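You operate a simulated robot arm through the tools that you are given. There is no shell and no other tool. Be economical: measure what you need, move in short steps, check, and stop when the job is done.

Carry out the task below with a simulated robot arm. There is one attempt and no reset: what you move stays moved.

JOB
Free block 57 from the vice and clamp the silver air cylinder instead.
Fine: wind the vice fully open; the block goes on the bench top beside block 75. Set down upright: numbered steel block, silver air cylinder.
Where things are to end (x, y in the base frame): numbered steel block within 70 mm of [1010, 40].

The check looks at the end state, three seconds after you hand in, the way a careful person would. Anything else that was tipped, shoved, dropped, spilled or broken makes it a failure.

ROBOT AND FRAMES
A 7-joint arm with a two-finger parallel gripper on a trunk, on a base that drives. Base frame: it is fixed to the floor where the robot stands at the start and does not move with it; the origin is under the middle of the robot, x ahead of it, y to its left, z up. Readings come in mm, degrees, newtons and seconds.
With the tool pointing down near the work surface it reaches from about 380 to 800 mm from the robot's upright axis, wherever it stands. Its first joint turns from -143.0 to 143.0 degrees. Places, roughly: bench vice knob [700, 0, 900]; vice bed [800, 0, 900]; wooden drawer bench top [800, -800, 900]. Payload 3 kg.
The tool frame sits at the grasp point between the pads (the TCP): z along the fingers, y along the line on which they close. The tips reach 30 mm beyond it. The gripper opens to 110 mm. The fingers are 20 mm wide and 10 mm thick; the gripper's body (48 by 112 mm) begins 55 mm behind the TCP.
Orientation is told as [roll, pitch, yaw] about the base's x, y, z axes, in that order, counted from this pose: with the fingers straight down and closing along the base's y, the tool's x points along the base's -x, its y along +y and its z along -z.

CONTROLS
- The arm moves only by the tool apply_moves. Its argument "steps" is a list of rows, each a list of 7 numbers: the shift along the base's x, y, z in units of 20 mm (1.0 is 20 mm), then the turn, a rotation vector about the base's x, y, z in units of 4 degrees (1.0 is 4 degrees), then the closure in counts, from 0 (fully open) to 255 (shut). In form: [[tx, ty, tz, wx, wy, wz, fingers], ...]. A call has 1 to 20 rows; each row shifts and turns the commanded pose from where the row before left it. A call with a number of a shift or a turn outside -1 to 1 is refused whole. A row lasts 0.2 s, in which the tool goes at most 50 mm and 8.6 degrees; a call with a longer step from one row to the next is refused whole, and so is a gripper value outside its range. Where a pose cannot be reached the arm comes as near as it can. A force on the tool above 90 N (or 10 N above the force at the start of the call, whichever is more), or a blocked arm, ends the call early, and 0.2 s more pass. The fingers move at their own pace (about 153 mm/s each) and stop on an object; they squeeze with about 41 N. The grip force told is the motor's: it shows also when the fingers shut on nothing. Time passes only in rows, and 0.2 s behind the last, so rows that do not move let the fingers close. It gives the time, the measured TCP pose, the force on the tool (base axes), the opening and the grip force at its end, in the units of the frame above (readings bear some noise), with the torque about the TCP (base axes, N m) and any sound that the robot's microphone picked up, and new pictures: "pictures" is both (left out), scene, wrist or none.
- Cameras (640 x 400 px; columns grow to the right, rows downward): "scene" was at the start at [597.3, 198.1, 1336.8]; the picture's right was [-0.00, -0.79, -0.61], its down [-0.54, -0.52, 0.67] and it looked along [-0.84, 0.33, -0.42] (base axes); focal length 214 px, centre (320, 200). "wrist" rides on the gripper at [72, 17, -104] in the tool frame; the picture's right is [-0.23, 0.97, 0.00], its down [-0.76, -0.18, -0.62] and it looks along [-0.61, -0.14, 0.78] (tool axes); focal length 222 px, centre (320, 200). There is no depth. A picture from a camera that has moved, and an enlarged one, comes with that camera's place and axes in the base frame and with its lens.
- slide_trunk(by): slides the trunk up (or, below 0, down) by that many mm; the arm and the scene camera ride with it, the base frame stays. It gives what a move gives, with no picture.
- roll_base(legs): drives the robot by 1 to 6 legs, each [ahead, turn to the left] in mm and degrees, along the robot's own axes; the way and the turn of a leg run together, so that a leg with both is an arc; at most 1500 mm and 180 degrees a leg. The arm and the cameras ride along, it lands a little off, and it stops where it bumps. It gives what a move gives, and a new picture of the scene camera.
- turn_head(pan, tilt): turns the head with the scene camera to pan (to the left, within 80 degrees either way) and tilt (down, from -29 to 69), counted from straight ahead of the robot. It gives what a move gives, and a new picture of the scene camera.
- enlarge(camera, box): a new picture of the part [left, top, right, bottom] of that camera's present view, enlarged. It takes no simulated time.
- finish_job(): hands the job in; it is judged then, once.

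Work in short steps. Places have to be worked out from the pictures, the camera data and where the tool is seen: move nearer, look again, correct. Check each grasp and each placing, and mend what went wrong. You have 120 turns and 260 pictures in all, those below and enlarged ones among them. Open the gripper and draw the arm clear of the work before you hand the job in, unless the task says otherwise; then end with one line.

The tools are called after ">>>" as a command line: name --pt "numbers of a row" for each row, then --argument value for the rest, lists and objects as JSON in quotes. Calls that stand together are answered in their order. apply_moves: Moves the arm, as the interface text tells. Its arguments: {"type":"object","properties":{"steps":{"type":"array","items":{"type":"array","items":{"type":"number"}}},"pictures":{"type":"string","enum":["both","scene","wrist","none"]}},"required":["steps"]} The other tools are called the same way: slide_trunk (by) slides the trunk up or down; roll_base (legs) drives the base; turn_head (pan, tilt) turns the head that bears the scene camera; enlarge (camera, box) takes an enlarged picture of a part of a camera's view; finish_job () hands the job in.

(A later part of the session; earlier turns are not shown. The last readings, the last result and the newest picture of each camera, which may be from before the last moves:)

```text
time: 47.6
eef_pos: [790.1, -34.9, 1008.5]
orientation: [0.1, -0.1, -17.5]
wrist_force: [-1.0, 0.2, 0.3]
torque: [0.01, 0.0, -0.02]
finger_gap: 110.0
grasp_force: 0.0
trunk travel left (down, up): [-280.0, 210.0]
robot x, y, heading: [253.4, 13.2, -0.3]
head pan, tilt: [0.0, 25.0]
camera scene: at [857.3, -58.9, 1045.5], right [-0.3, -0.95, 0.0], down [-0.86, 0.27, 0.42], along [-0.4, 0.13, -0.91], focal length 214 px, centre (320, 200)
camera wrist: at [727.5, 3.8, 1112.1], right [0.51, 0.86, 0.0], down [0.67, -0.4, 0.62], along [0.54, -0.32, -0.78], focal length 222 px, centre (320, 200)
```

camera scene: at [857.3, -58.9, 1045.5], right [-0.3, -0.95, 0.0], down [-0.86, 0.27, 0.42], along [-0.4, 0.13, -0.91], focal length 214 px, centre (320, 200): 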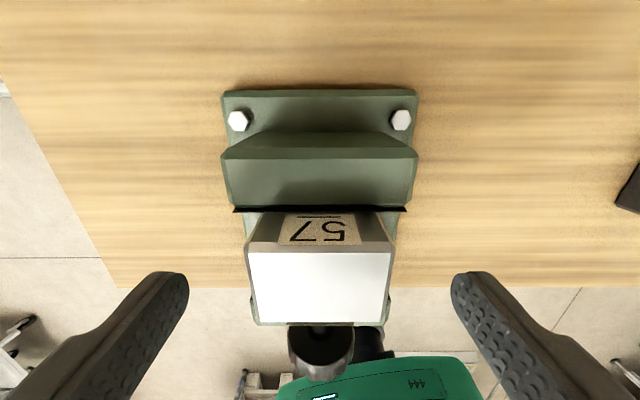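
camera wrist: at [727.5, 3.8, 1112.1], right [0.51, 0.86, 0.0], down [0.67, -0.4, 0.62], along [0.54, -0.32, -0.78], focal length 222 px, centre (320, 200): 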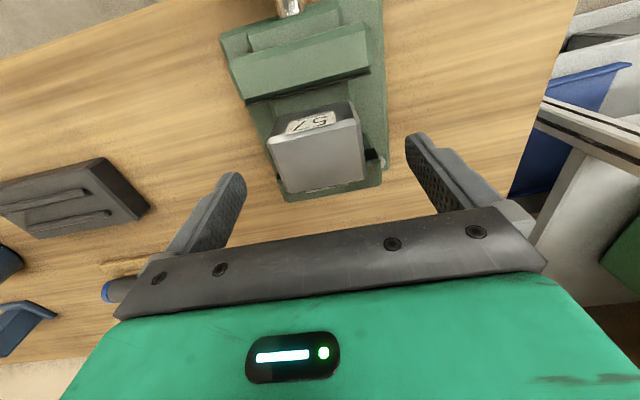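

Centred on the block. I'll descend to grasp height and close.

>>> apply_moves --pt "0 0 -0.75 0 0 0 0" --pt "0 0 -0.75 0 0 0 0" --pt "0 0 -0.7 0 0 0 0" --pt "0 0 0 0 0 0 0" --pt "0 0 0 0 0 0 150" --pt "0 0 0 0 0 0 255" --pt "0 0 0 0 0 0 255" --pictures "both"

```text
time: 49.2
eef_pos: [791.4, -34.6, 965.3]
orientation: [0.2, 0.0, -17.4]
wrist_force: [2.6, 0.3, 0.5]
torque: [0.72, -0.65, 0.38]
finger_gap: 63.6
grasp_force: 44.7
trunk travel left (down, up): [-280.0, 210.0]
robot x, y, heading: [255.4, 10.8, -0.3]
head pan, tilt: [0.0, 25.0]
camera scene: at [858.0, -59.0, 1001.3], right [-0.3, -0.95, 0.0], down [-0.87, 0.27, 0.42], along [-0.4, 0.13, -0.91], focal length 214 px, centre (320, 200)
camera wrist: at [728.1, 3.5, 1067.7], right [0.51, 0.86, 0.0], down [0.67, -0.4, 0.62], along [0.54, -0.32, -0.78], focal length 222 px, centre (320, 200)
```

scene: 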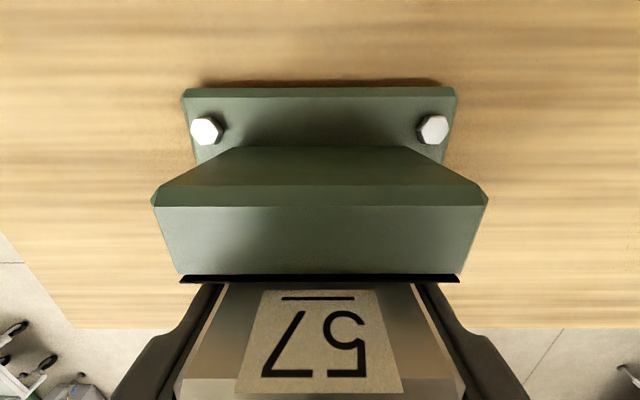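
wrist: 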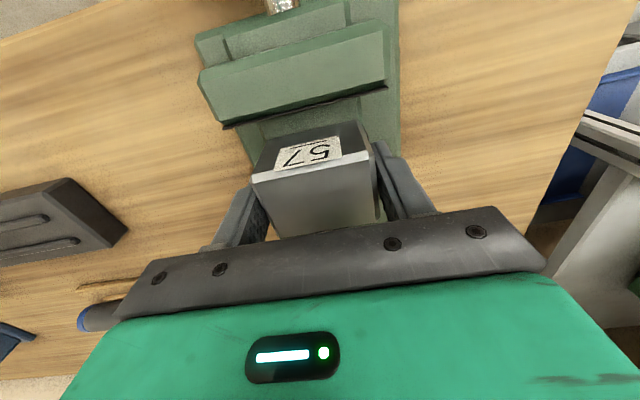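

Gripped (gap 63.6 mm). Lifting straight up.

>>> apply_moves --pt "0 0 0.5 0 0 0 255" --pt "0 0 0.5 0 0 0 255" --pt "0 0 1 0 0 0 255" --pt "0 0 1 0 0 0 255" --pt "0 0 1 0 0 0 255" --pt "0 0 1 0 0 0 255" --pt "0 0 0 0 0 0 255" --pictures "both"

```text
time: 50.8
eef_pos: [791.2, -34.6, 1063.0]
orientation: [0.0, 0.0, -17.4]
wrist_force: [-0.5, 0.7, -2.5]
torque: [0.01, 0.0, 0.01]
finger_gap: 59.7
grasp_force: 40.4
trunk travel left (down, up): [-280.0, 210.0]
robot x, y, heading: [252.3, 10.9, -0.2]
head pan, tilt: [0.0, 25.0]
camera scene: at [857.4, -58.7, 1100.3], right [-0.3, -0.95, 0.0], down [-0.86, 0.27, 0.42], along [-0.4, 0.13, -0.91], focal length 214 px, centre (320, 200)
camera wrist: at [727.6, 3.8, 1166.9], right [0.51, 0.86, 0.0], down [0.67, -0.4, 0.62], along [0.54, -0.32, -0.78], focal length 222 px, centre (320, 200)
```

scene: 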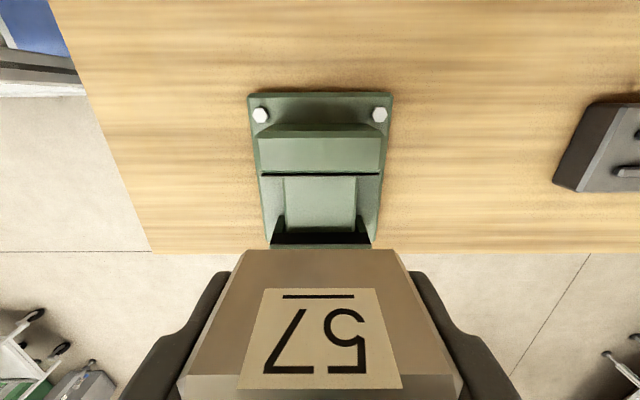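
wrist: 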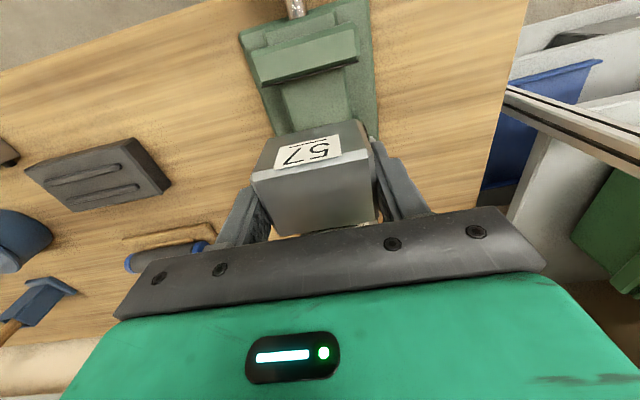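

Block is held cleanly. Moving over to (1010, 40).

>>> apply_moves --pt "0.92 0.31 0 0 0 0 255" --pt "0.92 0.31 0 0 0 0 255" --pt "0.92 0.31 0 0 0 0 255" --pt "0.92 0.31 0 0 0 0 255" --pt "0.92 0.31 0 0 0 0 255" --pt "0.92 0.31 0 0 0 0 255" --pt "0.92 0.31 0 0 0 0 255" --pt "0.92 0.31 0 0 0 0 255" --pt "0.92 0.31 0 0 0 0 255" --pt "0.92 0.31 0 0 0 0 255" --pt "0.92 0.31 0 0 0 0 255" --pt "0.8 0.31 0 0 0 0 255" --pt "0 0 -1 0 0 0 255" --pt "0 0 -1 0 0 0 255" --pt "0 0 -1 0 0 0 255" --pt "0 0 0 0 0 0 255" --pictures "both"

```text
time: 54.2
eef_pos: [965.8, 34.0, 1002.4]
orientation: [0.1, 0.0, -17.5]
wrist_force: [0.2, -0.5, -3.2]
torque: [-0.01, -0.03, -0.02]
finger_gap: 59.5
grasp_force: 40.4
out of reach, approached as far as the arm can: row 10, 11, 12
trunk travel left (down, up): [-280.0, 210.0]
robot x, y, heading: [254.4, 13.8, -0.3]
head pan, tilt: [0.0, 25.0]
camera scene: at [1033.6, 9.2, 1040.0], right [-0.3, -0.95, 0.0], down [-0.87, 0.27, 0.42], along [-0.4, 0.13, -0.91], focal length 214 px, centre (320, 200)
camera wrist: at [903.8, 71.8, 1106.4], right [0.51, 0.86, 0.0], down [0.67, -0.4, 0.62], along [0.54, -0.32, -0.78], focal length 222 px, centre (320, 200)
```

scene: 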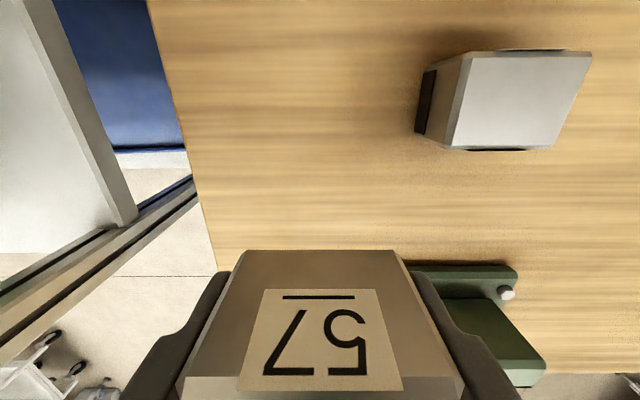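
wrist: 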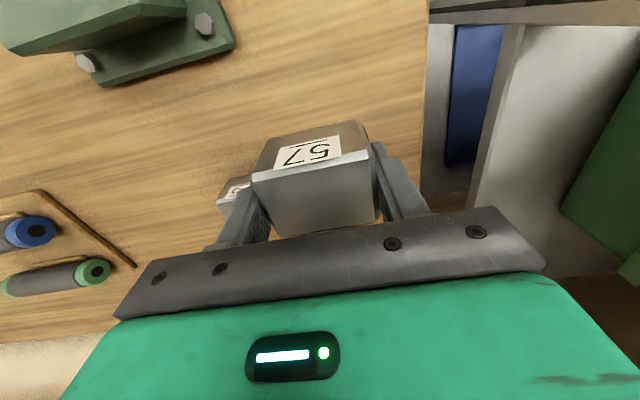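

Close already; drive the base 40 mm forward to land nearer the target.

>>> roll_base --legs '[[40, 0]]'

>>> apply_moves --pt "0 0 -1 0 0 0 255" --pt "0 0 -1 0 0 0 255" --pt "0 0 -0.5 0 0 0 255" --pt "0 0 0 0 0 0 255" --pictures "both"

```text
time: 55.0
eef_pos: [1007.4, 33.8, 1004.1]
orientation: [0.2, 0.0, -17.4]
wrist_force: [-1.0, 0.5, -3.3]
torque: [0.03, -0.03, 0.03]
finger_gap: 59.4
grasp_force: 41.0
trunk travel left (down, up): [-280.0, 210.0]
robot x, y, heading: [295.5, 12.8, -0.2]
head pan, tilt: [0.0, 25.0]
camera scene: at [1073.5, 9.1, 1040.1], right [-0.3, -0.95, 0.0], down [-0.86, 0.27, 0.42], along [-0.4, 0.13, -0.91], focal length 214 px, centre (320, 200)
```

scene: 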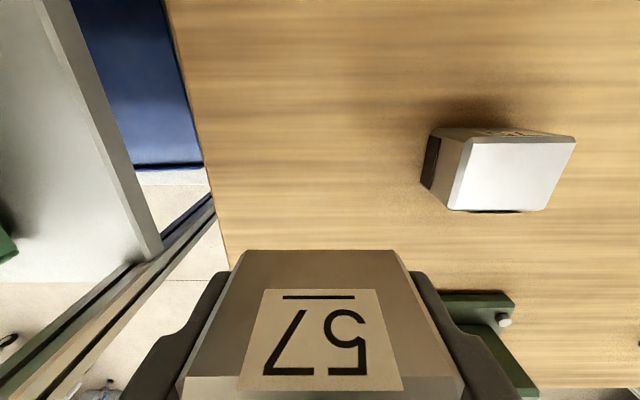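

```text
time: 56.0
eef_pos: [1007.2, 33.3, 954.1]
orientation: [0.1, 0.0, -17.5]
wrist_force: [-0.6, -0.7, -3.1]
torque: [-0.01, -0.01, -0.01]
finger_gap: 59.3
grasp_force: 40.7
trunk travel left (down, up): [-280.0, 210.0]
robot x, y, heading: [295.4, 13.3, -0.1]
head pan, tilt: [0.0, 25.0]
camera scene: at [1073.3, 8.5, 990.1], right [-0.3, -0.95, 0.0], down [-0.86, 0.27, 0.42], along [-0.4, 0.13, -0.91], focal length 214 px, centre (320, 200)
camera wrist: at [943.5, 71.1, 1056.7], right [0.51, 0.86, 0.0], down [0.67, -0.4, 0.62], along [0.54, -0.32, -0.78], focal length 222 px, centre (320, 200)
```

scene: 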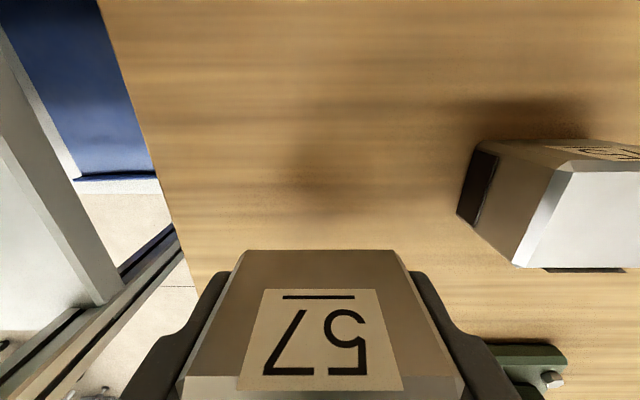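
wrist: 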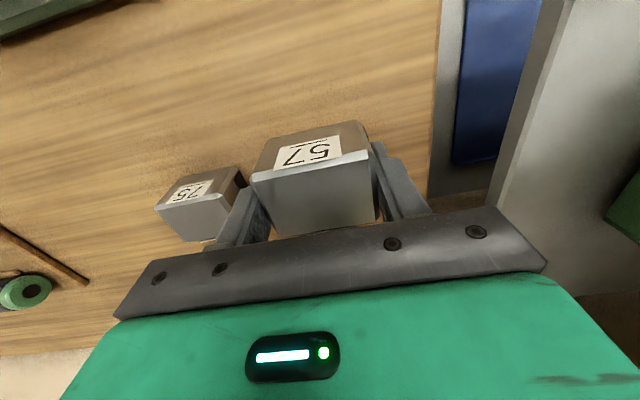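

Lowering in small steps watching the force.

>>> apply_moves --pt "0 0.1 -0.3 0 0 0 255" --pt "0 0.1 -0.3 0 0 0 255" --pt "0 0 0 0 0 0 255" --pictures "scene"

```text
time: 56.8
eef_pos: [1007.4, 36.5, 941.2]
orientation: [0.1, 0.0, -17.4]
wrist_force: [0.7, -0.1, -3.7]
torque: [0.0, 0.0, 0.01]
finger_gap: 59.5
grasp_force: 40.9
trunk travel left (down, up): [-280.0, 210.0]
robot x, y, heading: [294.3, 11.9, -0.2]
head pan, tilt: [0.0, 25.0]
camera scene: at [1073.7, 12.7, 978.1], right [-0.3, -0.95, 0.0], down [-0.86, 0.27, 0.42], along [-0.4, 0.13, -0.91], focal length 214 px, centre (320, 200)
```

scene: 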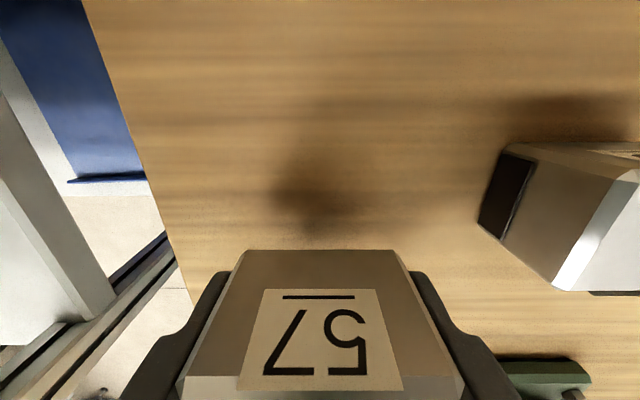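

>>> apply_moves --pt "0 0 -0.2 0 0 0 255" --pt "0 0 -0.2 0 0 0 255" --pt "0 0 -0.2 0 0 0 255" --pt "0 0 0 0 0 0 255" --pictures "scene"

```text
time: 57.8
eef_pos: [1007.0, 38.2, 929.1]
orientation: [0.0, 0.0, -17.5]
wrist_force: [-0.1, -0.4, -2.1]
torque: [0.04, -0.03, -0.02]
finger_gap: 59.8
grasp_force: 41.0
trunk travel left (down, up): [-280.0, 210.0]
robot x, y, heading: [291.4, 17.7, -0.1]
head pan, tilt: [0.0, 25.0]
camera scene: at [1073.7, 12.8, 966.0], right [-0.3, -0.95, 0.0], down [-0.86, 0.27, 0.42], along [-0.4, 0.13, -0.91], focal length 214 px, centre (320, 200)
```

scene: 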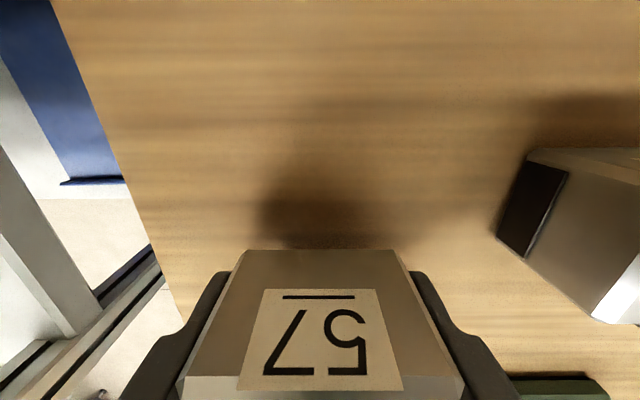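

>>> apply_moves --pt "0 0 -0.1 0 0 0 255" --pt "0 0 -0.1 0 0 0 255" --pt "0 0 0 0 0 0 255" --pictures "none"

>>> apply_moves --pt "0 0 -0.1 0 0 0 255" --pt "0 0 -0.05 0 0 0 255" --pt "0 0 0 0 0 0 255" --pictures "scene"

```text
time: 58.6
eef_pos: [1007.1, 37.7, 925.4]
orientation: [0.1, 0.0, -17.4]
wrist_force: [-0.3, -0.4, -3.9]
torque: [0.01, -0.05, 0.0]
finger_gap: 59.7
grasp_force: 40.7
trunk travel left (down, up): [-280.0, 210.0]
robot x, y, heading: [293.2, 11.3, -0.3]
head pan, tilt: [0.0, 25.0]
```

```text
time: 59.4
eef_pos: [1007.0, 38.1, 922.3]
orientation: [0.1, 0.0, -17.5]
wrist_force: [-0.7, -0.3, -2.8]
torque: [0.01, -0.01, 0.0]
finger_gap: 59.6
grasp_force: 41.3
trunk travel left (down, up): [-280.0, 210.0]
robot x, y, heading: [295.0, 12.6, -0.1]
head pan, tilt: [0.0, 25.0]
camera scene: at [1073.8, 13.2, 959.3], right [-0.3, -0.95, 0.0], down [-0.86, 0.27, 0.42], along [-0.4, 0.13, -0.91], focal length 214 px, centre (320, 200)
```

scene: 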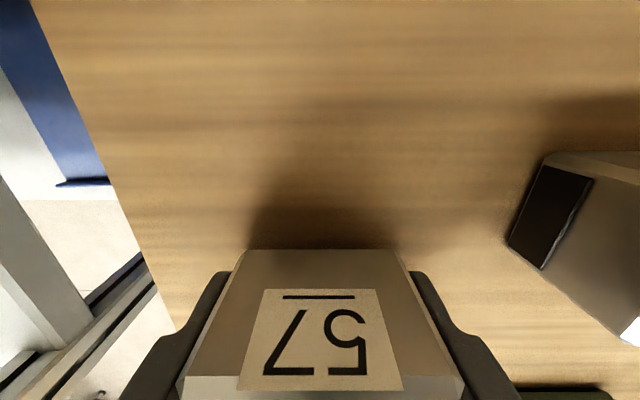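

>>> apply_moves --pt "0 0 -0.08 0 0 0 255" --pt "0 0 -0.08 0 0 0 255" --pt "0 0 0 0 0 0 255" --pictures "none"

>>> apply_moves --pt "0 0 -0.08 0 0 0 255" --pt "0 0 -0.08 0 0 0 255" --pt "0 0 0 0 0 0 255" --pictures "none"

>>> apply_moves --pt "0 0 -0.08 0 0 0 255" --pt "0 0 -0.08 0 0 0 255" --pt "0 0 0 0 0 0 255" --pictures "scene"

```text
time: 60.2
eef_pos: [1007.4, 38.6, 918.6]
orientation: [0.2, 0.0, -17.4]
wrist_force: [0.0, 0.6, -2.9]
torque: [0.02, 0.01, 0.0]
finger_gap: 59.8
grasp_force: 41.0
trunk travel left (down, up): [-280.0, 210.0]
robot x, y, heading: [294.8, 10.7, -0.1]
head pan, tilt: [0.0, 25.0]
```

```text
time: 61.0
eef_pos: [1007.0, 38.4, 916.6]
orientation: [0.1, 0.1, -17.5]
wrist_force: [-0.2, -0.2, -3.3]
torque: [0.0, -0.03, 0.01]
finger_gap: 59.6
grasp_force: 40.8
trunk travel left (down, up): [-280.0, 210.0]
robot x, y, heading: [297.3, 9.8, -0.3]
head pan, tilt: [0.0, 25.0]
```

```text
time: 61.8
eef_pos: [1007.0, 38.0, 912.6]
orientation: [0.1, 0.0, -17.5]
wrist_force: [-0.3, -0.2, -3.1]
torque: [-0.01, 0.0, 0.03]
finger_gap: 59.7
grasp_force: 41.0
trunk travel left (down, up): [-280.0, 210.0]
robot x, y, heading: [293.3, 10.8, -0.4]
head pan, tilt: [0.0, 25.0]
camera scene: at [1073.7, 13.1, 949.9], right [-0.3, -0.95, 0.0], down [-0.86, 0.27, 0.42], along [-0.4, 0.13, -0.91], focal length 214 px, centre (320, 200)
```

scene: 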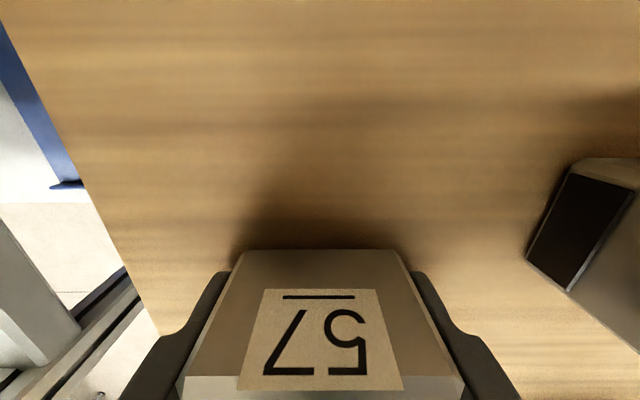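

>>> apply_moves --pt "0 0 -0.1 0 0 0 255" --pt "0 0 -0.1 0 0 0 255" --pt "0 0 0 0 0 0 255" --pictures "none"

>>> apply_moves --pt "0 0 -0.1 0 0 0 255" --pt "0 0 -0.1 0 0 0 255" --pt "0 0 0 0 0 0 255" --pictures "none"

>>> apply_moves --pt "0 0 -0.1 0 0 0 255" --pt "0 0 -0.05 0 0 0 255" --pt "0 0 0 0 0 0 255" --pictures "scene"

```text
time: 62.6
eef_pos: [1006.9, 38.0, 911.0]
orientation: [0.1, -0.1, -17.4]
wrist_force: [2.0, 0.4, 4.2]
torque: [-0.24, 0.14, -0.01]
finger_gap: 59.8
grasp_force: 41.4
trunk travel left (down, up): [-280.0, 210.0]
robot x, y, heading: [297.5, 10.7, -0.3]
head pan, tilt: [0.0, 25.0]
```

```text
time: 63.4
eef_pos: [1006.7, 38.3, 910.1]
orientation: [0.2, -0.6, -17.4]
wrist_force: [15.0, -2.1, 55.7]
torque: [-1.79, 0.68, 0.28]
finger_gap: 59.7
grasp_force: 40.4
trunk travel left (down, up): [-280.0, 210.0]
robot x, y, heading: [294.9, 7.4, -0.1]
head pan, tilt: [0.0, 25.0]
```

```text
time: 64.0
eef_pos: [1007.7, 37.8, 910.7]
orientation: [0.3, -0.8, -17.4]
wrist_force: [-19.7, -0.1, 30.3]
torque: [-1.03, 1.21, -0.63]
finger_gap: 59.7
grasp_force: 40.4
trunk travel left (down, up): [-280.0, 210.0]
robot x, y, heading: [297.0, 11.5, -0.1]
head pan, tilt: [0.0, 25.0]
stopped in row 2: the force on the tool passed its limit at 94 N (the readings are from after the stop); the commanded pose is now the measured one
camera scene: at [1073.3, 13.1, 948.0], right [-0.3, -0.95, -0.01], down [-0.87, 0.27, 0.41], along [-0.39, 0.13, -0.91], focal length 214 px, centre (320, 200)
```

scene: 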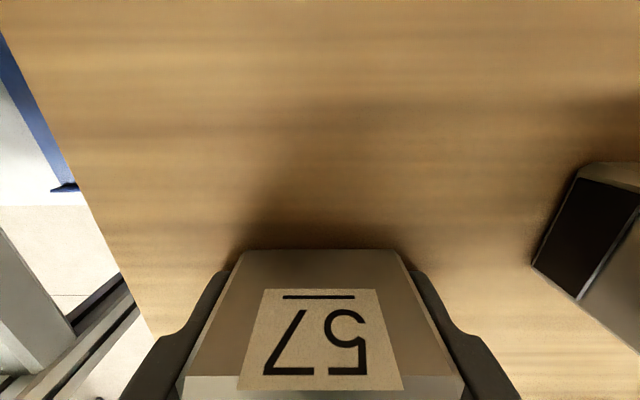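

Contact at TCP z ≈ 911. I'll ease up 1 mm, level, and open gradually.

>>> apply_moves --pt "0 0 0.05 0 0.2 0 255" --pt "0 0 0 0 0 0 255" --pt "0 0 0 0 0 0 90" --pt "0 0 0 0 0 0 60" --pt "0 0 0 0 0 0 0" --pt "0 0 0 0 0 0 0" --pt "0 0 0.5 0 0 0 0" --pt "0 0 1 0 0 0 0" --pt "0 0 1 0 0 0 0" --pt "0 0 1 0 0 0 0" --pt "0 0 1 0 0 0 0" --pt "0 0 1 0 0 0 0" --pt "0 0 1 0 0 0 0" --pt "0 0 0 0 0 0 0" --pictures "both"

```text
time: 67.0
eef_pos: [1009.4, 37.4, 1040.2]
orientation: [0.0, 0.1, -17.4]
wrist_force: [-0.2, 0.0, 0.4]
torque: [0.04, -0.02, -0.02]
finger_gap: 109.9
grasp_force: 0.2
trunk travel left (down, up): [-280.0, 210.0]
robot x, y, heading: [296.8, 12.5, -0.1]
head pan, tilt: [0.0, 25.0]
camera scene: at [1076.1, 12.8, 1076.2], right [-0.3, -0.95, 0.0], down [-0.86, 0.27, 0.42], along [-0.4, 0.13, -0.91], focal length 214 px, centre (320, 200)
camera wrist: at [946.3, 75.3, 1143.0], right [0.51, 0.86, 0.0], down [0.67, -0.4, 0.62], along [0.54, -0.32, -0.78], focal length 222 px, centre (320, 200)
```

scene: 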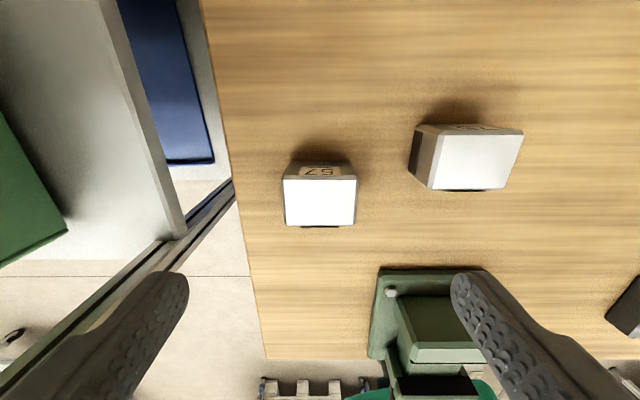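
wrist: 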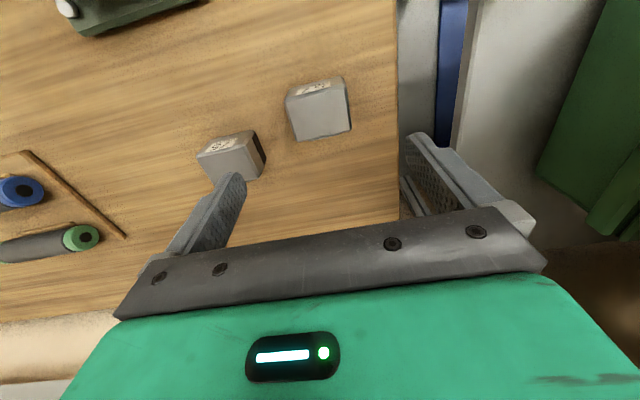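

Block 57 stands upright beside 75. Next is the cylinder: I'll raise the arm, back off, retract the tool, then drive to about (200, -350), from where both the cylinder and the vice are reachable.

>>> apply_moves --pt "-0.5 0 1 0 0 0 0" --pt "-0.5 0 1 0 0 0 0" --pt "-0.5 0 1 0 0 0 0" --pt "-0.5 0 1 0 0 0 0" --pt "-0.5 0 1 0 0 0 0" --pt "-0.5 0 1 0 0 0 0" --pt "-0.5 0 0.5 0 0 0 0" --pt "-1 0 0 0 0 0 0" --pt "-1 0 0 0 0 0 0" --pt "-1 0 0 0 0 0 0" --pt "-1 0 0 0 0 0 0" --pt "-1 0 0 0 0 0 0" --pt "-1 0 0 0 0 0 0" --pt "-1 0 0 0 0 0 0" --pt "-1 0 0 0 0 0 0" --pictures "none"

>>> roll_base --legs '[[-330, 0], [0, -57], [430, 0], [0, 40]]'

```text
time: 70.2
eef_pos: [779.9, 37.3, 1169.2]
orientation: [0.1, 0.1, -17.4]
wrist_force: [-0.1, 0.3, -0.3]
torque: [-0.01, 0.02, -0.03]
finger_gap: 110.0
grasp_force: 0.1
trunk travel left (down, up): [-280.0, 210.0]
robot x, y, heading: [296.3, 12.5, -0.6]
head pan, tilt: [0.0, 25.0]
```

```text
time: 79.1
eef_pos: [671.5, -463.6, 1169.0]
orientation: [0.0, 0.0, -34.4]
wrist_force: [0.6, -0.3, 0.5]
torque: [-0.02, -0.03, 0.02]
finger_gap: 109.9
grasp_force: 0.1
trunk travel left (down, up): [-280.0, 210.0]
robot x, y, heading: [193.8, -357.3, -16.8]
head pan, tilt: [0.0, 25.0]
camera scene: at [728.3, -506.8, 1205.5], right [-0.56, -0.83, 0.0], down [-0.75, 0.51, 0.42], along [-0.35, 0.24, -0.91], focal length 214 px, centre (320, 200)
```

scene: 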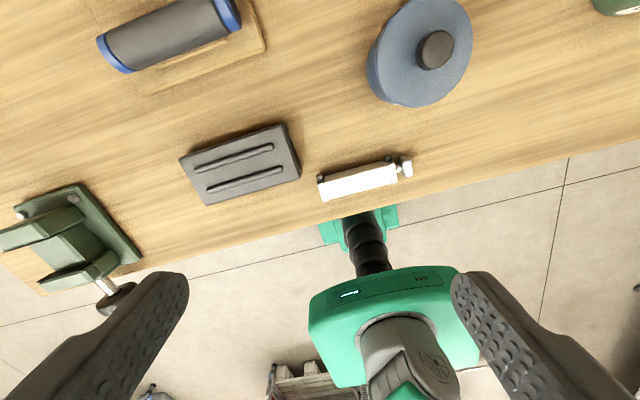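

The cylinder is clearly visible. Zooming in, plus the wrist view.

>>> enlarge --camera "scene" --box '[290, 130, 440, 224]'

>>> enlarge --camera "wrist" --box '[0, 0, 640, 400]'

```text
4.26 times, centred on (365, 177) of scene
camera zoom: at [728.3, -506.8, 1205.5], right [-0.56, -0.83, 0.0], down [-0.75, 0.51, 0.42], along [-0.35, 0.24, -0.91], focal length 913 px, centre (128, 298)
```

zoom: 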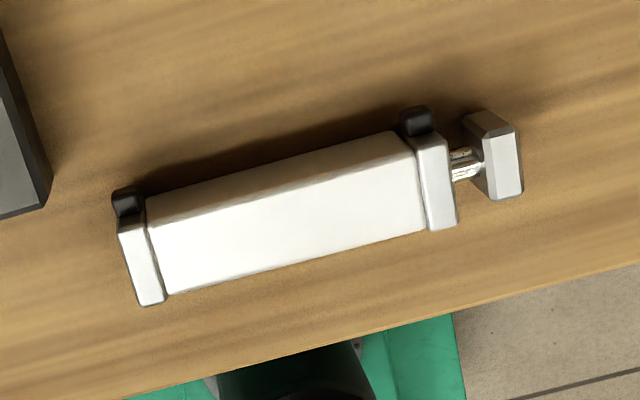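

```text
1.00 times, centred on (320, 200) of wrist (not enlarged: the box is as wide or as high as the picture)
camera zoom: at [621.3, -408.9, 1272.4], right [0.74, 0.68, 0.0], down [0.53, -0.58, 0.62], along [0.42, -0.46, -0.78], focal length 222 px, centre (320, 200)
```

zoom: 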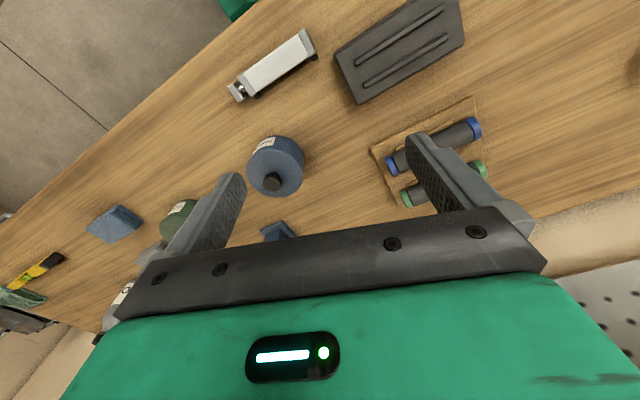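

The body is about 100 mm long, lying parallel to the bench edge with its ports facing away and rod toward -y. I'll keep that attitude, move above it at about (609, -487), and turn the gripper so the fingers close across the body.

>>> apply_moves --pt "-0.2 -0.07 -0.3 0 0 -1 0" --pt "-0.2 -0.07 -0.3 0 0 -1 0" --pt "-0.2 -0.07 -0.3 0 0 -1 0" --pt "-0.2 -0.07 -0.3 0 0 -1 0" --pt "-0.2 -0.07 -0.3 0 0 -1 0" --pt "-0.2 -0.07 -0.3 0 0 -1 0" --pt "-0.2 -0.07 -0.3 0 0 -1 0" --pt "-0.2 -0.07 -0.3 0 0 -1 0" --pt "-0.2 -0.07 -0.3 0 0 -1 0" --pt "-0.2 -0.07 -0.3 0 0 -1 0" --pt "-0.2 -0.07 -0.3 0 0 -1 0" --pt "-0.2 -0.07 -0.3 0 0 -1 0" --pt "-0.2 -0.07 -0.3 0 0 -1 0" --pt "-0.2 -0.07 -0.3 0 0 -1 0" --pt "-0.2 -0.07 -0.3 0 0 -1 0" --pt "-0.1 -0.07 -0.3 0 0 -1 0" --pt "0 0 -0.3 0 0 -1 0" --pt "0 0 -0.3 0 0 -1 0" --pt "0 0 0 0 0 -0.25 0" --pt "0 0 0 0 0 0 0" --pictures "both"

```text
time: 83.3
eef_pos: [609.5, -486.8, 1061.6]
orientation: [0.0, 0.1, -107.2]
wrist_force: [0.2, -0.4, 1.1]
torque: [-0.01, 0.01, 0.01]
finger_gap: 110.2
grasp_force: 0.0
trunk travel left (down, up): [-280.0, 210.0]
robot x, y, heading: [195.3, -357.9, -17.2]
head pan, tilt: [0.0, 25.0]
camera scene: at [588.2, -556.6, 1098.2], right [-0.95, 0.3, 0.0], down [0.27, 0.86, 0.42], along [0.13, 0.41, -0.91], focal length 214 px, centre (320, 200)
camera wrist: at [647.2, -422.1, 1165.0], right [0.86, -0.51, 0.0], down [-0.4, -0.68, 0.62], along [-0.31, -0.54, -0.78], focal length 222 px, centre (320, 200)
```

scene: 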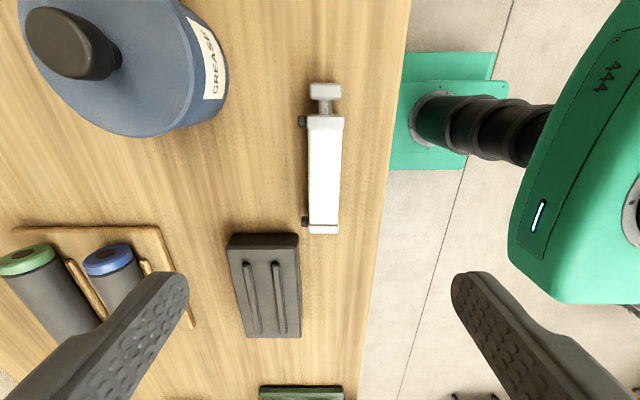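
wrist: 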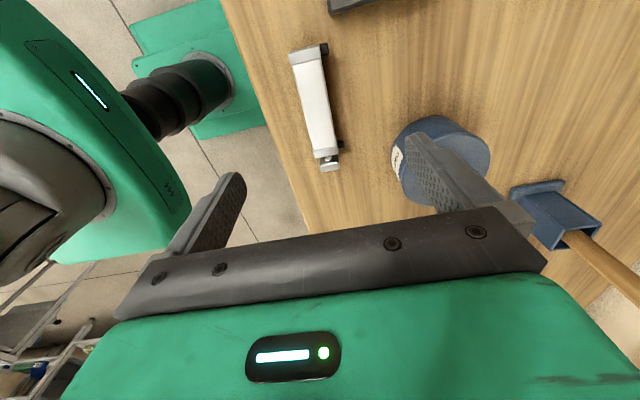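

The cylinder is aligned with the tool, centred at about (604, -489). Body is about 112 mm long including caps, 28–30 mm wide. Descending to inspect the height.

>>> apply_moves --pt "-0.28 -0.13 -1 0 0 0 0" --pt "0 0 -1 0 0 0 0" --pt "0 0 -1 0 0 0 0" --pt "0 0 -1 0 0 0 0" --pt "0 0 -1 0 0 0 0" --pt "0 0 0 0 0 0 0" --pictures "both"

```text
time: 84.7
eef_pos: [603.7, -488.1, 961.3]
orientation: [0.0, 0.1, -107.3]
wrist_force: [-0.5, 0.6, 0.7]
torque: [0.02, 0.0, 0.0]
finger_gap: 109.8
grasp_force: 0.0
trunk travel left (down, up): [-280.0, 210.0]
robot x, y, heading: [193.6, -359.8, -17.1]
head pan, tilt: [0.0, 25.0]
camera scene: at [582.3, -559.3, 997.8], right [-0.95, 0.3, 0.0], down [0.27, 0.86, 0.42], along [0.13, 0.41, -0.91], focal length 214 px, centre (320, 200)
camera wrist: at [641.3, -424.7, 1064.5], right [0.86, -0.51, 0.0], down [-0.4, -0.68, 0.62], along [-0.32, -0.54, -0.78], focal length 222 px, centre (320, 200)
```

scene: 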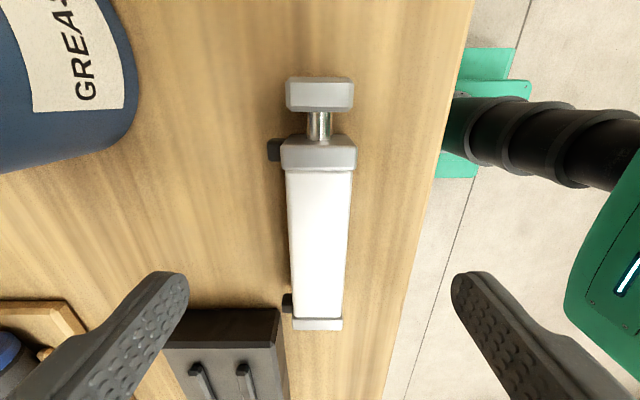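
wrist: 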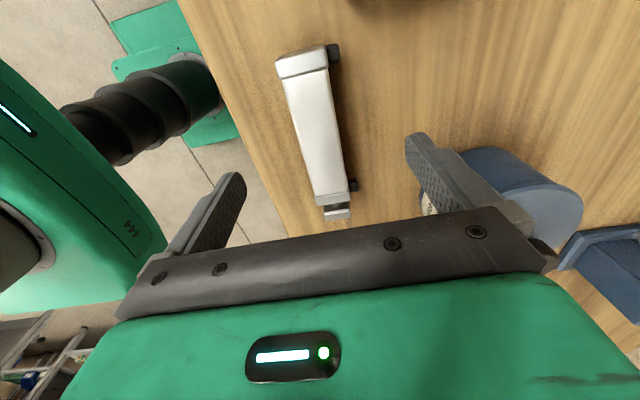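

Centred, with fingers clear of neighbours. Body top is about z 908. I'll take a shallow grip (tips about 9–10 mm below the top) so the fingers barely enter the vice jaws later.

>>> apply_moves --pt "0 0 -0.8 0 0 0 0" --pt "0 0 -0.8 0 0 0 0" --pt "0 0 0 0 0 0 0" --pt "0 0 0 0 0 0 100" --pt "0 0 0 0 0 0 160" --pt "0 0 0 0 0 0 200" --pt "0 0 0 0 0 0 255" --pt "0 0 0 0 0 0 255" --pictures "both"

```text
time: 86.5
eef_pos: [603.1, -489.9, 929.0]
orientation: [0.0, 0.2, -107.3]
wrist_force: [1.3, 0.6, 1.7]
torque: [-0.02, 0.06, -0.07]
finger_gap: 31.6
grasp_force: 40.8
trunk travel left (down, up): [-280.0, 210.0]
robot x, y, heading: [197.5, -356.1, -17.1]
head pan, tilt: [0.0, 25.0]
camera scene: at [582.7, -559.4, 966.2], right [-0.95, 0.3, 0.0], down [0.27, 0.86, 0.42], along [0.13, 0.41, -0.91], focal length 214 px, centre (320, 200)
camera wrist: at [641.7, -424.8, 1033.0], right [0.86, -0.51, 0.0], down [-0.4, -0.68, 0.62], along [-0.31, -0.54, -0.78], focal length 222 px, centre (320, 200)
```

scene: 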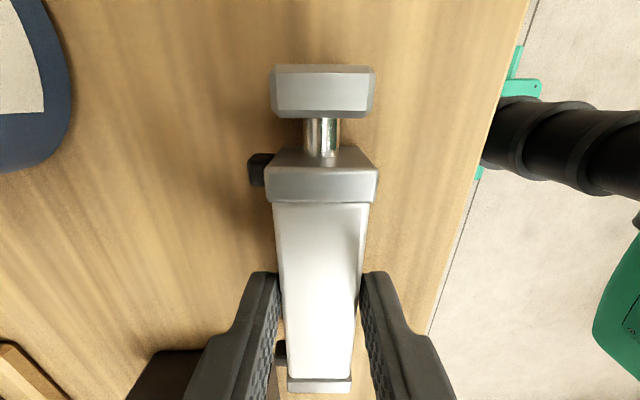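
wrist: 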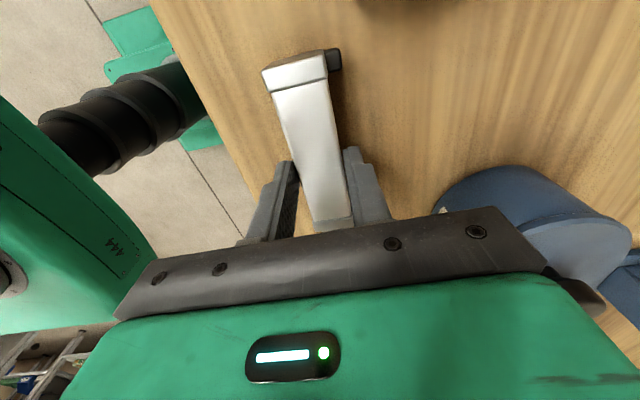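

Gripped (body 31.6 mm wide). Lifting and checking the hold.

>>> apply_moves --pt "0 0 0.3 0 0 0 255" --pt "0 0 0.5 0 0 0 255" --pt "0 0 1 0 0 0 255" --pt "0 0 1 0 0 0 255" --pt "0 0 1 0 0 0 255" --pt "0 0 1 0 0 0 255" --pt "0 0 1 0 0 0 255" --pt "0 0 0 0 0 0 255" --pictures "both"

```text
time: 88.3
eef_pos: [602.3, -487.9, 1044.4]
orientation: [0.0, 0.1, -107.3]
wrist_force: [0.2, -0.4, -2.5]
torque: [0.02, -0.01, 0.01]
finger_gap: 31.4
grasp_force: 41.0
trunk travel left (down, up): [-280.0, 210.0]
robot x, y, heading: [195.8, -358.3, -17.0]
head pan, tilt: [0.0, 25.0]
camera scene: at [582.3, -559.2, 1082.0], right [-0.96, 0.3, 0.0], down [0.27, 0.86, 0.42], along [0.13, 0.41, -0.91], focal length 214 px, centre (320, 200)
camera wrist: at [641.3, -424.7, 1148.8], right [0.86, -0.51, 0.0], down [-0.4, -0.68, 0.62], along [-0.32, -0.54, -0.78], focal length 222 px, centre (320, 200)
```

scene: 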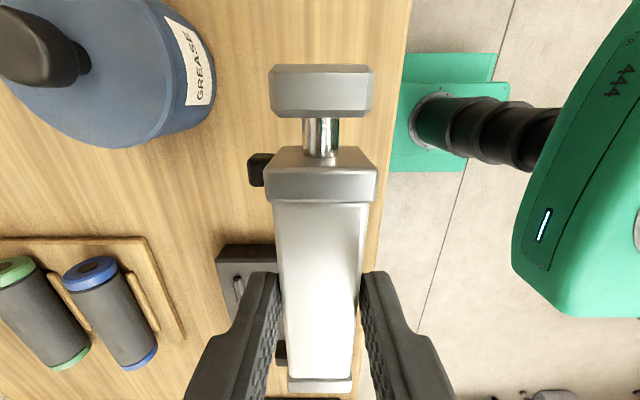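
wrist: 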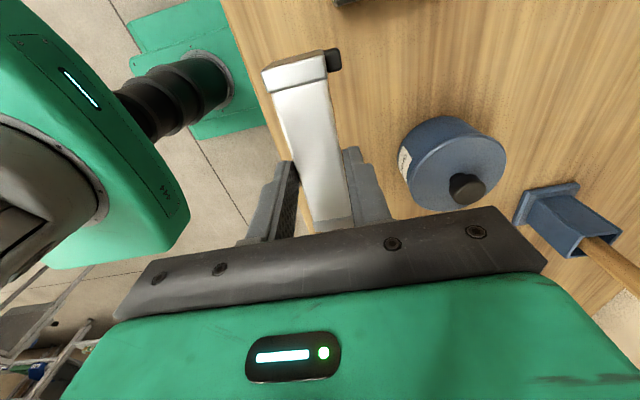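

Held level and balanced. Carrying it toward the vice at z≈1045.

>>> apply_moves --pt "0.41 0.985 0 0 0 0 255" --pt "0.41 0.985 0 0 0 0 255" --pt "0.41 0.985 0 0 0 0 255" --pt "0.41 0.985 0 0 0 0 255" --pt "0.41 0.985 0 0 0 0 255" --pt "0.41 0.985 0 0 0 0 255" --pt "0.41 0.985 0 0 0 0 255" --pt "0.41 0.985 0 0 0 0 255" --pt "0.41 0.985 0 0 0 0 255" --pt "0.41 0.985 0 0 0 0 255" --pt "0.41 0.985 0 0 0 0 255" --pt "0.41 0.985 0 0 0 0 255" --pt "0.41 0.985 0 0 0 0 255" --pt "0.41 0.985 0 0 0 0 255" --pt "0.41 0.985 0 0 0 0 255" --pt "0.41 0.985 0 0 0 0 255" --pt "0 0 0 0 0 0 255" --pictures "both"

```text
time: 91.9
eef_pos: [734.9, -174.4, 1045.7]
orientation: [0.0, 0.1, -107.3]
wrist_force: [-0.3, -0.2, -2.9]
torque: [0.01, -0.05, -0.02]
finger_gap: 31.6
grasp_force: 40.3
trunk travel left (down, up): [-280.0, 210.0]
robot x, y, heading: [194.9, -353.6, -16.7]
head pan, tilt: [0.0, 25.0]
camera scene: at [714.0, -244.1, 1082.2], right [-0.95, 0.3, 0.0], down [0.27, 0.86, 0.42], along [0.13, 0.41, -0.91], focal length 214 px, centre (320, 200)
camera wrist: at [773.0, -109.5, 1149.0], right [0.86, -0.51, 0.0], down [-0.4, -0.68, 0.62], along [-0.31, -0.54, -0.78], focal length 222 px, centre (320, 200)
```

scene: 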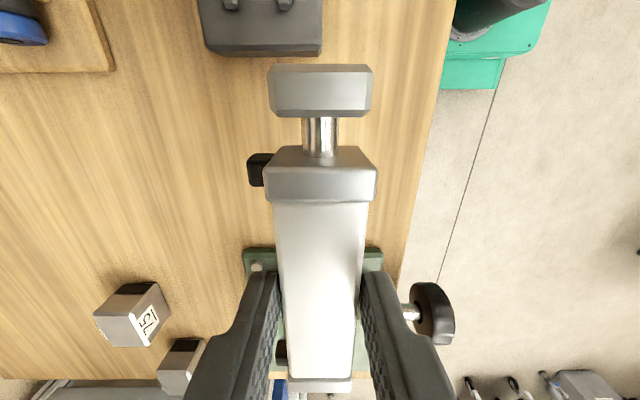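
wrist: 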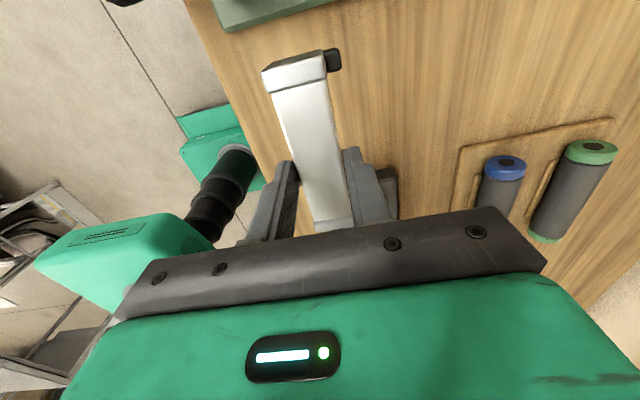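

Continuing to hover above the vice centre (790.6, -34.4), then tilting the head to look along the jaws.

>>> apply_moves --pt "0.398 1 0 0 0 0 255" --pt "0.398 1 0 0 0 0 255" --pt "0.398 1 0 0 0 0 255" --pt "0.398 1 0 0 0 0 255" --pt "0.398 1 0 0 0 0 255" --pt "0.398 1 0 0 0 0 255" --pt "0.398 1 0 0 0 0 255" --pt "0 0 0 0 0 0 255" --pictures "wrist"

>>> turn_head --pan 0 --tilt 55

```text
time: 93.7
eef_pos: [791.3, -32.6, 1045.8]
orientation: [0.0, 0.1, -107.3]
wrist_force: [0.6, 0.0, -2.5]
torque: [0.0, 0.01, 0.0]
finger_gap: 31.2
grasp_force: 41.4
trunk travel left (down, up): [-280.0, 210.0]
robot x, y, heading: [197.6, -355.4, -17.0]
head pan, tilt: [0.0, 25.0]
camera wrist: at [829.3, 31.2, 1148.2], right [0.86, -0.51, 0.0], down [-0.4, -0.68, 0.62], along [-0.32, -0.54, -0.78], focal length 222 px, centre (320, 200)
```

wrist: 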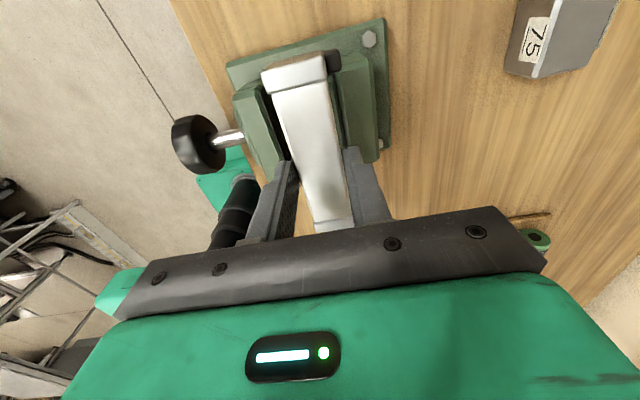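

```text
time: 94.7
eef_pos: [789.4, -32.4, 1044.9]
orientation: [0.0, 0.1, -107.2]
wrist_force: [0.0, -0.3, -2.6]
torque: [0.03, -0.01, -0.01]
finger_gap: 31.4
grasp_force: 40.9
trunk travel left (down, up): [-280.0, 210.0]
robot x, y, heading: [196.9, -360.3, -17.0]
head pan, tilt: [0.0, 55.0]
camera scene: at [783.1, -61.4, 1101.4], right [-0.95, 0.3, 0.0], down [0.17, 0.55, 0.82], along [0.24, 0.78, -0.57], focal length 214 px, centre (320, 200)
```

scene: 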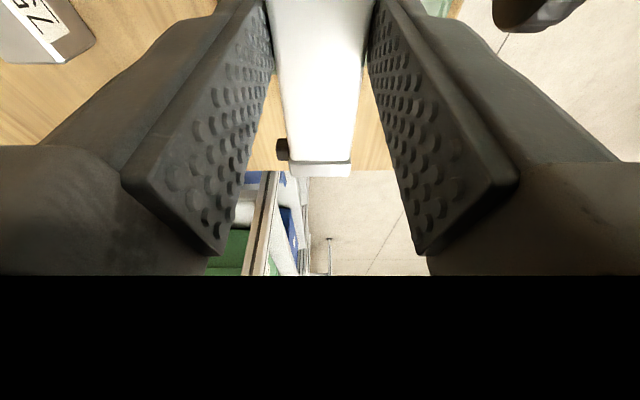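

Blocked by the gripper. I'll try tilt 10 and zoom in on the wrist view of the jaws.

>>> turn_head --pan 0 --tilt 10

>>> enlarge --camera "wrist" --box '[200, 0, 420, 220]'

```text
time: 95.8
eef_pos: [790.6, -33.2, 1044.6]
orientation: [0.0, 0.1, -107.3]
wrist_force: [-0.4, 0.2, -3.4]
torque: [-0.01, -0.02, 0.01]
finger_gap: 31.4
grasp_force: 41.3
trunk travel left (down, up): [-280.0, 210.0]
robot x, y, heading: [194.2, -358.9, -16.9]
head pan, tilt: [0.0, 10.0]
camera scene: at [762.9, -126.5, 1080.4], right [-0.95, 0.3, 0.0], down [0.29, 0.94, 0.18], along [0.05, 0.17, -0.98], focal length 214 px, centre (320, 200)
```

scene: 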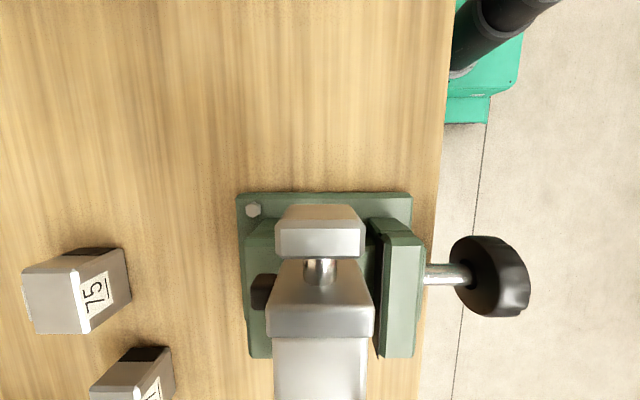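

```text
1.82 times, centred on (310, 110) of wrist
camera zoom: at [829.1, 31.2, 1148.0], right [0.86, -0.51, 0.0], down [-0.4, -0.68, 0.62], along [-0.32, -0.54, -0.78], focal length 404 px, centre (338, 364)
```

zoom: 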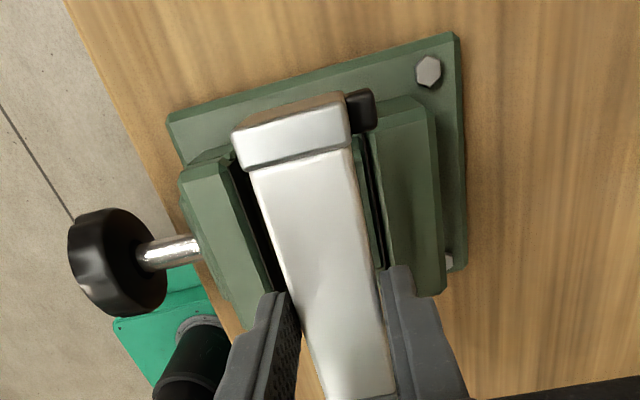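

The wrist and top views give near jaw face d≈727 and far ≈786 (gap about 58 mm, centre d≈757). The current tool is at d≈764.5, so I shift -7.5 mm along the vice axis and descend to z≈1000 to check.

>>> apply_moves --pt "-0.2 0.02 0 0 0 0 255" --pt "-0.19 0.02 -0.5 0 0 0 255" --pt "0 0 -0.8 0 0 0 255" --pt "0 0 -0.8 0 0 0 255" --pt "0 0 0 0 0 0 255" --pictures "both"

>>> enlarge --camera "wrist" --box '[200, 0, 420, 220]'

>>> enlarge --camera "scene" --box '[200, 160, 460, 400]'

```text
time: 97.0
eef_pos: [783.7, -32.9, 1003.3]
orientation: [0.0, 0.0, -107.2]
wrist_force: [-0.4, -0.6, -1.8]
torque: [0.02, -0.03, 0.0]
finger_gap: 31.3
grasp_force: 40.9
trunk travel left (down, up): [-280.0, 210.0]
robot x, y, heading: [196.3, -357.1, -17.0]
head pan, tilt: [0.0, 10.0]
camera scene: at [754.8, -126.1, 1038.6], right [-0.95, 0.3, 0.0], down [0.29, 0.94, 0.18], along [0.05, 0.17, -0.98], focal length 214 px, centre (320, 200)
camera wrist: at [821.0, 31.8, 1106.3], right [0.86, -0.51, 0.0], down [-0.4, -0.68, 0.62], along [-0.31, -0.54, -0.78], focal length 222 px, centre (320, 200)
```

scene: 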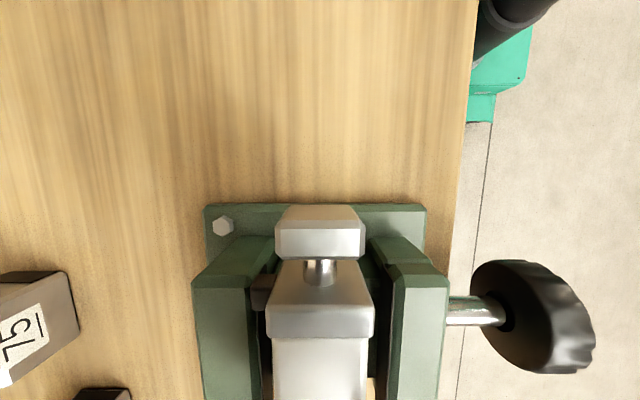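
wrist: 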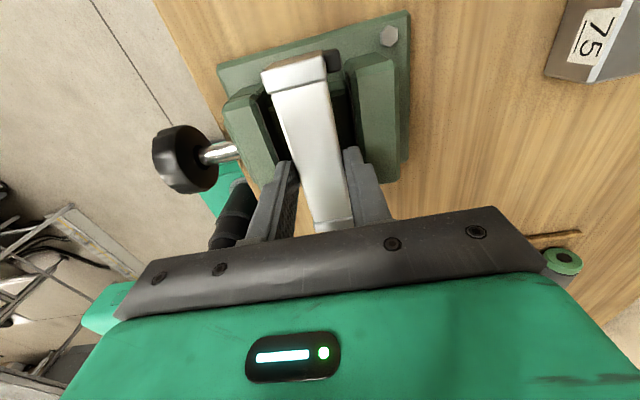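

```text
1.82 times, centred on (310, 110) of wrist
camera zoom: at [821.0, 31.8, 1106.3], right [0.86, -0.51, 0.0], down [-0.4, -0.68, 0.62], along [-0.31, -0.54, -0.78], focal length 404 px, centre (338, 364)
```

zoom: 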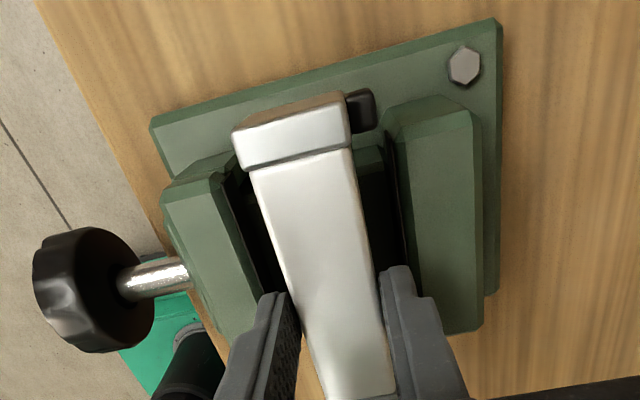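

```text
1.67 times, centred on (330, 280) of scene
camera zoom: at [754.8, -126.1, 1038.6], right [-0.95, 0.3, 0.0], down [0.29, 0.94, 0.18], along [0.05, 0.17, -0.98], focal length 358 px, centre (303, 67)
```

zoom: 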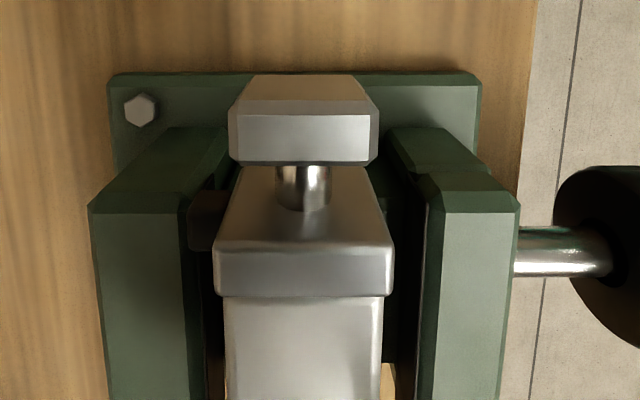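

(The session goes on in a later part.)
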